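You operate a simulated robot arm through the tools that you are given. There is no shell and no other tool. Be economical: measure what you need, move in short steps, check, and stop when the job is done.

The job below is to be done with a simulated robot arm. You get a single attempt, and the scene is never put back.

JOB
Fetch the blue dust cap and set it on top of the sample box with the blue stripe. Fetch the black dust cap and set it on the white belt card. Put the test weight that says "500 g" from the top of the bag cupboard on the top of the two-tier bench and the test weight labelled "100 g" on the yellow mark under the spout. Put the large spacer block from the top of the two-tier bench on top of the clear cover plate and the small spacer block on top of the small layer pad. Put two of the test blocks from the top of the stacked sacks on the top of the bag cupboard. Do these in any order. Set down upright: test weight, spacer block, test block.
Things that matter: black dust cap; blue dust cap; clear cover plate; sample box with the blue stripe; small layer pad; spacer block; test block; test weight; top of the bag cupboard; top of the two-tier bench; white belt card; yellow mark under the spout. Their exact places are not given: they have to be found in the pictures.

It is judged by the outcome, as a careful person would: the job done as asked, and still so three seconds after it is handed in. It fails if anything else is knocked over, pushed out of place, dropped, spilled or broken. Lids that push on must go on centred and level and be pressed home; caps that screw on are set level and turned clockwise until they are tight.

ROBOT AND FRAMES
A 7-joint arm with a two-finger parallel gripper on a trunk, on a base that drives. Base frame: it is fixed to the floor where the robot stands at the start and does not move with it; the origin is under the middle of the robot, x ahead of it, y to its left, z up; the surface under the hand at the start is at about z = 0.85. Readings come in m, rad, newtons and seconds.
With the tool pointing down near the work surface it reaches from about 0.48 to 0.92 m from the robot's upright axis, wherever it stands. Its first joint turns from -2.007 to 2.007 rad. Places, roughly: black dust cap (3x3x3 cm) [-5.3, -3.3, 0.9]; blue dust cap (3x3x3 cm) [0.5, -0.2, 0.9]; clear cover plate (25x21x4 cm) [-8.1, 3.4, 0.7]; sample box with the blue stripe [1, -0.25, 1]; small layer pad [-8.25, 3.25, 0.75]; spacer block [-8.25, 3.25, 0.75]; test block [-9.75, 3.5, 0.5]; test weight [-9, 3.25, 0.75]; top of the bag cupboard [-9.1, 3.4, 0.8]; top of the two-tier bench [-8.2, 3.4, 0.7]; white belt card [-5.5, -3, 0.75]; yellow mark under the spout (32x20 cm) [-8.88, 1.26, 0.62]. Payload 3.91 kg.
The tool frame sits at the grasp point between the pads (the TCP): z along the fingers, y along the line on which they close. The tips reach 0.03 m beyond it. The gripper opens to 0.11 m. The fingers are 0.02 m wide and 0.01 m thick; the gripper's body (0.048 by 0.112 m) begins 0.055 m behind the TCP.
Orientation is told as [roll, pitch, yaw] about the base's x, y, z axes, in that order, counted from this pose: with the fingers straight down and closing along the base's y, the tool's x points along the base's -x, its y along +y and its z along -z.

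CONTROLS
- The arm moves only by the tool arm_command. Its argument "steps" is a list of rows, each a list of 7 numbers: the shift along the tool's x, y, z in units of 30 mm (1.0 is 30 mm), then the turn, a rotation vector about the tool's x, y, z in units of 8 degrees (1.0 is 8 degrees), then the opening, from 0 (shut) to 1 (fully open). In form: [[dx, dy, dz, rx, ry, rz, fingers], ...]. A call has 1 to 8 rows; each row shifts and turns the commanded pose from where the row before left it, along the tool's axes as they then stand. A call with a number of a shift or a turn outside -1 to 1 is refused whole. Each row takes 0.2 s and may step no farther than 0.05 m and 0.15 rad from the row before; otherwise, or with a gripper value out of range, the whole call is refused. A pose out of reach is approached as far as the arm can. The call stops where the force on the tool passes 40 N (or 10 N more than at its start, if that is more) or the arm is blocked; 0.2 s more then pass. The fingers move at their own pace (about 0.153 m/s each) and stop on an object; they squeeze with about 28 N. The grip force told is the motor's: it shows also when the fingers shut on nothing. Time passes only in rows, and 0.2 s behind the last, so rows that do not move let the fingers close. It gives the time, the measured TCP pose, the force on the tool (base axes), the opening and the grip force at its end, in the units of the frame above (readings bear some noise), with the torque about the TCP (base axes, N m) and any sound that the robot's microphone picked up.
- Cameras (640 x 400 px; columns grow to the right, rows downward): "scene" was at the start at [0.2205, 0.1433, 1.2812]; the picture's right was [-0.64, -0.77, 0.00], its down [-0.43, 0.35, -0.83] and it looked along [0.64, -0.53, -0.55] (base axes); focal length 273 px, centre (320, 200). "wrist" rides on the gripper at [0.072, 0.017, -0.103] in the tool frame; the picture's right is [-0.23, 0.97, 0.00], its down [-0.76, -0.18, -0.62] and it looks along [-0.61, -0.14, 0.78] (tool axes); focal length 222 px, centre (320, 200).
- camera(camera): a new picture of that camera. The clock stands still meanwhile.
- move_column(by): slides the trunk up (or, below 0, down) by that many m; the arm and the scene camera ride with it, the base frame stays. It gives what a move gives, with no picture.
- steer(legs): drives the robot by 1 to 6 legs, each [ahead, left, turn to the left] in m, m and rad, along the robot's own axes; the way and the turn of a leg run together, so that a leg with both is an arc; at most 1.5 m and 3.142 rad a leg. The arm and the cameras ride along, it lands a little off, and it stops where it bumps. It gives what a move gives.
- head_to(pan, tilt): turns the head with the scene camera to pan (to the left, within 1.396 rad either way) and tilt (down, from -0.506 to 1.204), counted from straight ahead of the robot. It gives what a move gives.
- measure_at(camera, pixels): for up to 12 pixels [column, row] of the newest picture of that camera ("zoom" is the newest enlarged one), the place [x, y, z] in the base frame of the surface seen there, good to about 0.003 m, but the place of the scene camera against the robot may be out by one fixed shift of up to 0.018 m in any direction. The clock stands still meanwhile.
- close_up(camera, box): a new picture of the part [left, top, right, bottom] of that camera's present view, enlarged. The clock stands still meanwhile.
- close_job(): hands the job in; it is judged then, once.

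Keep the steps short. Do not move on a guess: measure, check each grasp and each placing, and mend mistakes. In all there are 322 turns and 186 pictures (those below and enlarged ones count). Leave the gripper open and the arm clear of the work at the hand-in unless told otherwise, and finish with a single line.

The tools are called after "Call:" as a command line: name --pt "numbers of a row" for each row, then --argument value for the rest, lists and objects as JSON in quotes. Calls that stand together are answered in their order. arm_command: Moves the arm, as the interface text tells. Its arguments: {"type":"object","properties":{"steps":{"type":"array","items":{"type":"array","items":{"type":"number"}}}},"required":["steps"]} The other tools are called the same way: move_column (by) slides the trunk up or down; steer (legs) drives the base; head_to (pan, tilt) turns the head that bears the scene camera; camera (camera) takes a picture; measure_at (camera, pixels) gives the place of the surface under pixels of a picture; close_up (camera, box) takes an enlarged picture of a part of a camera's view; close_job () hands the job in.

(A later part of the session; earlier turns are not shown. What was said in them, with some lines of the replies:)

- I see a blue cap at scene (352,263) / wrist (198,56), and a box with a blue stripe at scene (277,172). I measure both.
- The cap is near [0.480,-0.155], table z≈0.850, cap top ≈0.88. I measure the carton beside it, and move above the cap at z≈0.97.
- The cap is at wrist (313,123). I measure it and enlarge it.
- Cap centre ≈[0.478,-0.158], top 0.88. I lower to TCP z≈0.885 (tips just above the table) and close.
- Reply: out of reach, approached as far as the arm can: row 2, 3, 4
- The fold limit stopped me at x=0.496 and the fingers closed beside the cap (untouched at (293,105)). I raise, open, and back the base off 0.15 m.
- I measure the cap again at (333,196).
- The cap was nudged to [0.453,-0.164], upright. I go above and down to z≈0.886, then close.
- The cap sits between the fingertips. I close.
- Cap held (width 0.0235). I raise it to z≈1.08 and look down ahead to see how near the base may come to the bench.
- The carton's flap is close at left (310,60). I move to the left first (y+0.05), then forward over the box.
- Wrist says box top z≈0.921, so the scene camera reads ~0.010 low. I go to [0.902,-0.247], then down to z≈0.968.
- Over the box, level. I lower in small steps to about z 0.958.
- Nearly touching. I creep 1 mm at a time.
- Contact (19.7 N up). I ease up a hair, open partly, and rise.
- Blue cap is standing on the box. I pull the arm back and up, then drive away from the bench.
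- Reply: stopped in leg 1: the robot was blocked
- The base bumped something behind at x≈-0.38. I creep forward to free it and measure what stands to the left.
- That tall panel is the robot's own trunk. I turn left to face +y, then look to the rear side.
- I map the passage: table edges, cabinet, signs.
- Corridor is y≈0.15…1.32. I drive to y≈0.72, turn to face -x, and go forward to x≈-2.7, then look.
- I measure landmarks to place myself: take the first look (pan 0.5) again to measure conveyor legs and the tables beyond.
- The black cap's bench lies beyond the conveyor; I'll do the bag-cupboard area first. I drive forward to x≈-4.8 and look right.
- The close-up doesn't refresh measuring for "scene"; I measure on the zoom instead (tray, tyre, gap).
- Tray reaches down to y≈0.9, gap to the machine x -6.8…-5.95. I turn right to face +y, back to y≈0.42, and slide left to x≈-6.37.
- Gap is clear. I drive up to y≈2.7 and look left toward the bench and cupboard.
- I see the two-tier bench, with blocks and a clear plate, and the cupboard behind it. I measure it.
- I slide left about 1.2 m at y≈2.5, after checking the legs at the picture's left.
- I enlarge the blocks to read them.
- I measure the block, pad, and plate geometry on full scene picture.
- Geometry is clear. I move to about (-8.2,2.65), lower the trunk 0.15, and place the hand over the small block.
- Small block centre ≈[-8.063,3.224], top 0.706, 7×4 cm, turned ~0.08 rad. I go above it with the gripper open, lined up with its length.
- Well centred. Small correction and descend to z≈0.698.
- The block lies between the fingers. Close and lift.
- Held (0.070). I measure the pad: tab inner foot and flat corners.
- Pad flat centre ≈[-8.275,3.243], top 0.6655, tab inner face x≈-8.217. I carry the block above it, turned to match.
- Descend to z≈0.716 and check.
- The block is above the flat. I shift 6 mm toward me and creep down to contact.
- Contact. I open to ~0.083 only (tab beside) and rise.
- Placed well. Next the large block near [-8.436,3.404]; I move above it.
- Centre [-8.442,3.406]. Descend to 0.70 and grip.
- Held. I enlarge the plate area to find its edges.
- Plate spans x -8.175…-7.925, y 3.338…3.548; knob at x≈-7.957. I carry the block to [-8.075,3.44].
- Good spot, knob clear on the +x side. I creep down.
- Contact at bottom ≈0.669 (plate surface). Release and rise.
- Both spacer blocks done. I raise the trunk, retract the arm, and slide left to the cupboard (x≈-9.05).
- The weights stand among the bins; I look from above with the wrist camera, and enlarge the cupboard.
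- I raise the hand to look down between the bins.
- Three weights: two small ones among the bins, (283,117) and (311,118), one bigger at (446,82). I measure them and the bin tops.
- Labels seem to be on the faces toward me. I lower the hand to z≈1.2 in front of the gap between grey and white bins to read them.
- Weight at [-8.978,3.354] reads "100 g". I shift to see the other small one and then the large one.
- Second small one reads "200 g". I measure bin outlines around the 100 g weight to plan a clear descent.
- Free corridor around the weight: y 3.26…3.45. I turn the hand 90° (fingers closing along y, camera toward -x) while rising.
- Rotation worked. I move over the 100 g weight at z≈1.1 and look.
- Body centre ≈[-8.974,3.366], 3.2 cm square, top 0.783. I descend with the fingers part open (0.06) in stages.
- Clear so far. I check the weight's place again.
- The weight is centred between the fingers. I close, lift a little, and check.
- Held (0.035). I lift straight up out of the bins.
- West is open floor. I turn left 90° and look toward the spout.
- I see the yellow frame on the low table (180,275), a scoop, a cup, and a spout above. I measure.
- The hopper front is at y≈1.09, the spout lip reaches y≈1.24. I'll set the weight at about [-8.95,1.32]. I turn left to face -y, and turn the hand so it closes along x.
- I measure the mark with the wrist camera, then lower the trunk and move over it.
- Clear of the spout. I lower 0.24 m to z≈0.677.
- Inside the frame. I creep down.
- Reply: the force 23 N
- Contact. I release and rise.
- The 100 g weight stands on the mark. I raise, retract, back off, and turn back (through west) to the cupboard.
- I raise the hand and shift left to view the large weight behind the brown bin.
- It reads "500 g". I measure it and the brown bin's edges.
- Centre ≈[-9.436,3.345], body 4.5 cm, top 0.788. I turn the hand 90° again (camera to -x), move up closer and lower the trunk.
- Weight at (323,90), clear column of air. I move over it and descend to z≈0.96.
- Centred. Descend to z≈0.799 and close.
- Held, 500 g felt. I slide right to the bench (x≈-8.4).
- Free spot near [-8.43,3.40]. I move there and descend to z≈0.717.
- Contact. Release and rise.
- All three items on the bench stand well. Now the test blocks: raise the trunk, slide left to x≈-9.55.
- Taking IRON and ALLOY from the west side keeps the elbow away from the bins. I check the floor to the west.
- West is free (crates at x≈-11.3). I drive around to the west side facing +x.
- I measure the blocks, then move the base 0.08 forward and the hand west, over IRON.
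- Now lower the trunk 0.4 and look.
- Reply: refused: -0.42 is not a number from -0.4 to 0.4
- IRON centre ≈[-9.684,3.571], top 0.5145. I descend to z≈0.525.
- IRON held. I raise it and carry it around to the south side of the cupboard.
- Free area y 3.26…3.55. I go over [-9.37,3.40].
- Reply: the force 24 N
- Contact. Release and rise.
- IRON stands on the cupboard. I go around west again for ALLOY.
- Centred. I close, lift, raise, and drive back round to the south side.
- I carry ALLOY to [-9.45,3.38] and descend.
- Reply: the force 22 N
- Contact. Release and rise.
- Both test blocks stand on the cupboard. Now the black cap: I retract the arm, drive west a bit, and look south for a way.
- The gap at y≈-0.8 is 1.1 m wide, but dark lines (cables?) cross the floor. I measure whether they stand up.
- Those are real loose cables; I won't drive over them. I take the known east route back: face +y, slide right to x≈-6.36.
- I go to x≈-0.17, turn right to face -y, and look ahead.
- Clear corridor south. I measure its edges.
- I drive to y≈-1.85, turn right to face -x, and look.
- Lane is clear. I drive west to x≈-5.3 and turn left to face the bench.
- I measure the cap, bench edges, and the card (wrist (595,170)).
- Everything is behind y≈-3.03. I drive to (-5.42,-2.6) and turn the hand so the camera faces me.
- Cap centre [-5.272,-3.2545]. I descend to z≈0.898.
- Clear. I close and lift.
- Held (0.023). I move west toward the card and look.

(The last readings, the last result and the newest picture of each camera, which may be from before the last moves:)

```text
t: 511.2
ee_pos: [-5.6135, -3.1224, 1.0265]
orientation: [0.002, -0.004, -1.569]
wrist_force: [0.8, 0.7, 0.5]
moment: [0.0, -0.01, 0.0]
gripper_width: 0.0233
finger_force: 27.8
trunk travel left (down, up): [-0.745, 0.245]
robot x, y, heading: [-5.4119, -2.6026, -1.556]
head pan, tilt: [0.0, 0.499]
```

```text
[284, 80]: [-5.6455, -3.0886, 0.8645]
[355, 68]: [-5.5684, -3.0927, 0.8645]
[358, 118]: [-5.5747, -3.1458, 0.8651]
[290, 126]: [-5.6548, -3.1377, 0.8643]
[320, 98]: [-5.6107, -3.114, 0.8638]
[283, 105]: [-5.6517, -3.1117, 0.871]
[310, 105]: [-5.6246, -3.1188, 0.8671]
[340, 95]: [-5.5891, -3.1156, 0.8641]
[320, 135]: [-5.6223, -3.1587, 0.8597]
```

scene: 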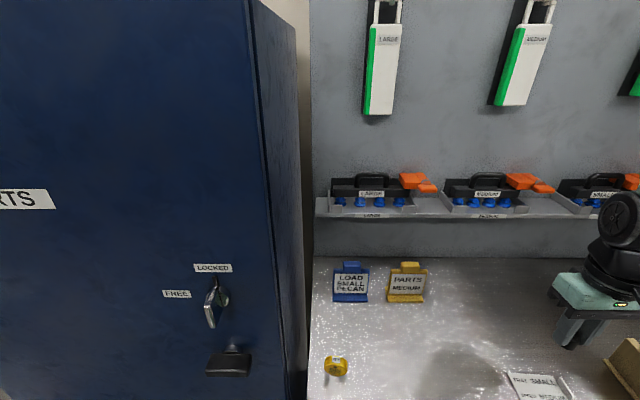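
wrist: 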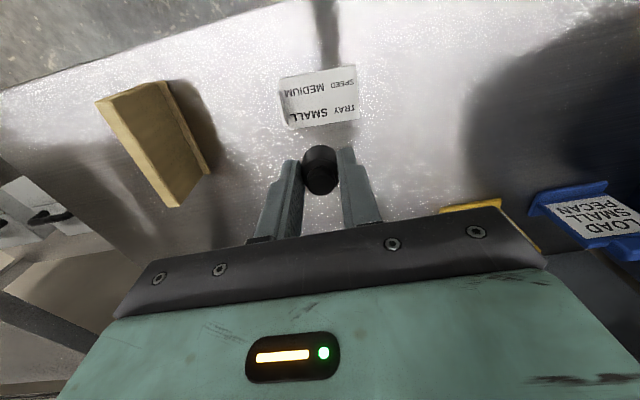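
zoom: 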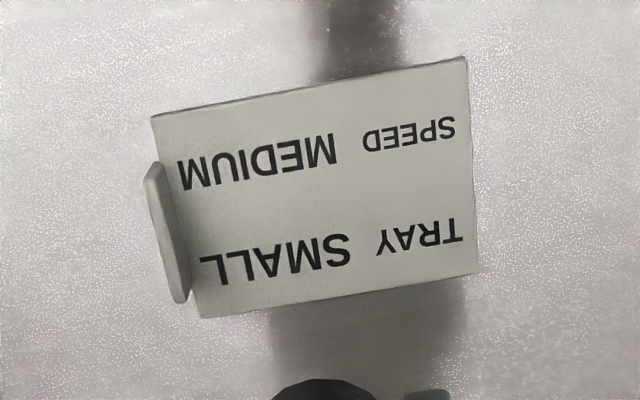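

Card top z≈0.8645, centre [-5.61,-3.117]. I lower over it.

Call:
arm_command --pt "0.18 0.28 0.8 0 0 0 0" --pt "0 0 0.9 0 0 0 0" --pt "0 0 0.9 0 0 0 0" --pt "0 0 0.9 0 0 0 0" --pt "0 0 0.4 0 0 0 0"

Call:
camera --camera "wrist"

```text
t: 512.5
ee_pos: [-5.6045, -3.1174, 0.9088]
orientation: [0.001, -0.005, -1.566]
wrist_force: [-0.1, 0.6, 0.3]
moment: [-0.06, -0.04, 0.02]
gripper_width: 0.0235
finger_force: 27.7
trunk travel left (down, up): [-0.745, 0.245]
robot x, y, heading: [-5.4133, -2.601, -1.56]
head pan, tilt: [0.0, 0.499]
```

```text
38 pictures are left
```

wrist: 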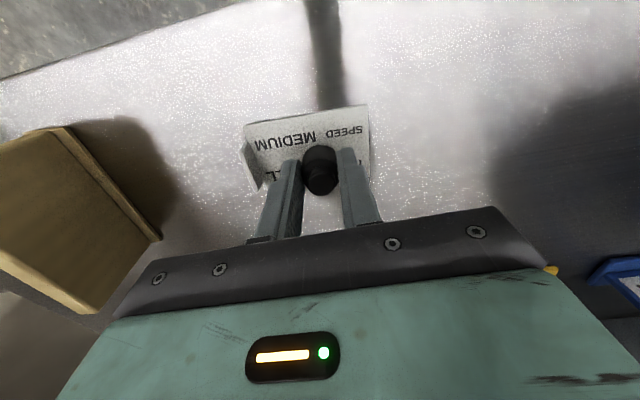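

Call:
arm_command --pt "0 0 0.12 0 0 0 0" --pt "0 0 0.08 0 0 0 0" --pt "0 0 0.05 0 0 0 0" --pt "0 0 0.05 0 0 0 0" --pt "0 0 0 0 0 0 0"

```text
t: 513.6
ee_pos: [-5.6044, -3.1193, 0.8999]
orientation: [0.002, -0.005, -1.566]
wrist_force: [0.8, -0.8, 13.0]
moment: [-0.05, -0.03, -0.01]
gripper_width: 0.0234
finger_force: 27.9
trunk travel left (down, up): [-0.745, 0.245]
robot x, y, heading: [-5.4125, -2.606, -1.559]
head pan, tilt: [0.0, 0.499]
```

Contact. Release gently and rise.

Call:
arm_command --pt "0 0 -0.04 0 0 0 0" --pt "0 0 0 0 0 0 0.42" --pt "0 0 0 0 0 0 0.42" --pt "0 0 -0.5 0 0 0 0.42" --pt "0 0 -0.9 0 0 0 0.42" --pt "0 0 -0.9 0 0 0 0.42" --pt "0 0 -0.9 0 0 0 0.42"

Call:
camera --camera "wrist"

```text
t: 515.2
ee_pos: [-5.6048, -3.1175, 0.9973]
orientation: [0.002, -0.004, -1.567]
wrist_force: [-0.5, -0.4, 0.0]
moment: [0.01, 0.01, 0.01]
gripper_width: 0.0463
finger_force: 0.1
trunk travel left (down, up): [-0.745, 0.245]
robot x, y, heading: [-5.4177, -2.5999, -1.56]
head pan, tilt: [0.0, 0.499]
```

```text
37 pictures are left
```

wrist: 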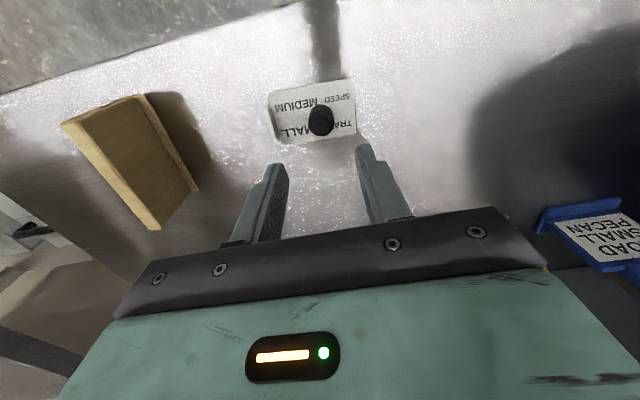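

The black cap stands on the white card. I open fully, rise, back the base away, and take a last look.

Call:
arm_command --pt "0 0 -1 0 0 0 1" --pt "0 0 -1 0 0 0 1" --pt "0 0 -1 0 0 0 1" --pt "0 0 -1 0 0 0 1" --pt "0 0 -1 0 0 0 1" --pt "0 0 -1 0 0 0 1"

Call:
steer --legs '[[-0.6, 0, 0]]'

Call:
camera --camera "scene"

Call:
close_up --camera "scene" --box '[330, 150, 560, 290]'

```text
t: 516.6
ee_pos: [-5.6052, -3.1172, 1.1785]
orientation: [0.001, -0.004, -1.568]
wrist_force: [-0.6, 0.2, -0.7]
moment: [0.02, -0.02, 0.01]
gripper_width: 0.1102
finger_force: 0.1
trunk travel left (down, up): [-0.745, 0.245]
robot x, y, heading: [-5.4125, -2.6003, -1.562]
head pan, tilt: [0.0, 0.499]
```

```text
t: 520.0
ee_pos: [-5.6119, -2.5167, 1.1778]
orientation: [0.001, -0.005, -1.569]
wrist_force: [0.1, -0.9, -0.5]
moment: [0.02, 0.01, -0.01]
gripper_width: 0.1099
finger_force: 0.0
trunk travel left (down, up): [-0.745, 0.245]
robot x, y, heading: [-5.4188, -2.0041, -1.564]
head pan, tilt: [0.0, 0.499]
```

```text
36 pictures are left
```

scene: 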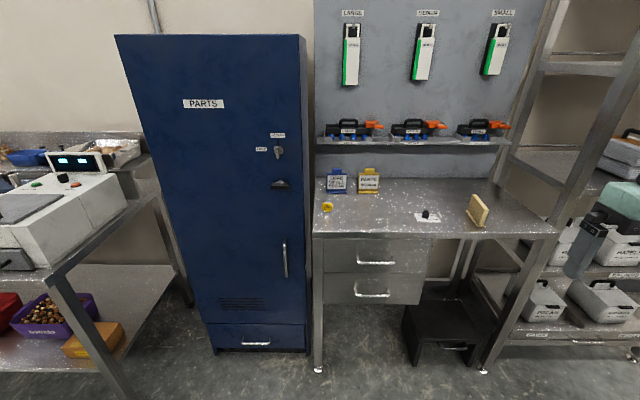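

```text
2.78 times, centred on (445, 220) of scene
```

zoom: 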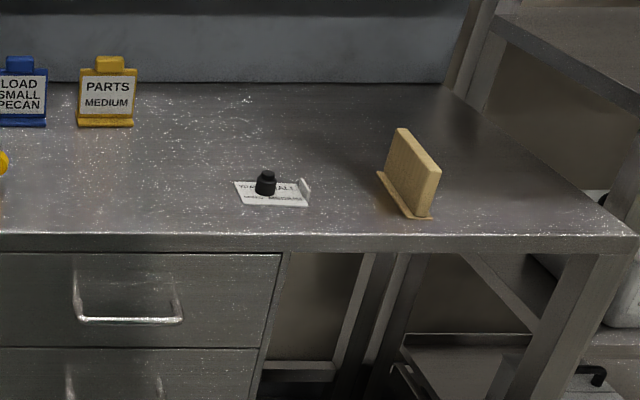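

All items are placed, the gripper is open, and the arm is clear. I hand in.

Call:
close_job

```text
The job is handed in.
```

I placed all eight items, checked each after release, and handed the job in; the only contacts were two early bumps: my closed fingers moved the blue cap about 2.5 cm before I gripped it, and the base backed into a table behind the start.
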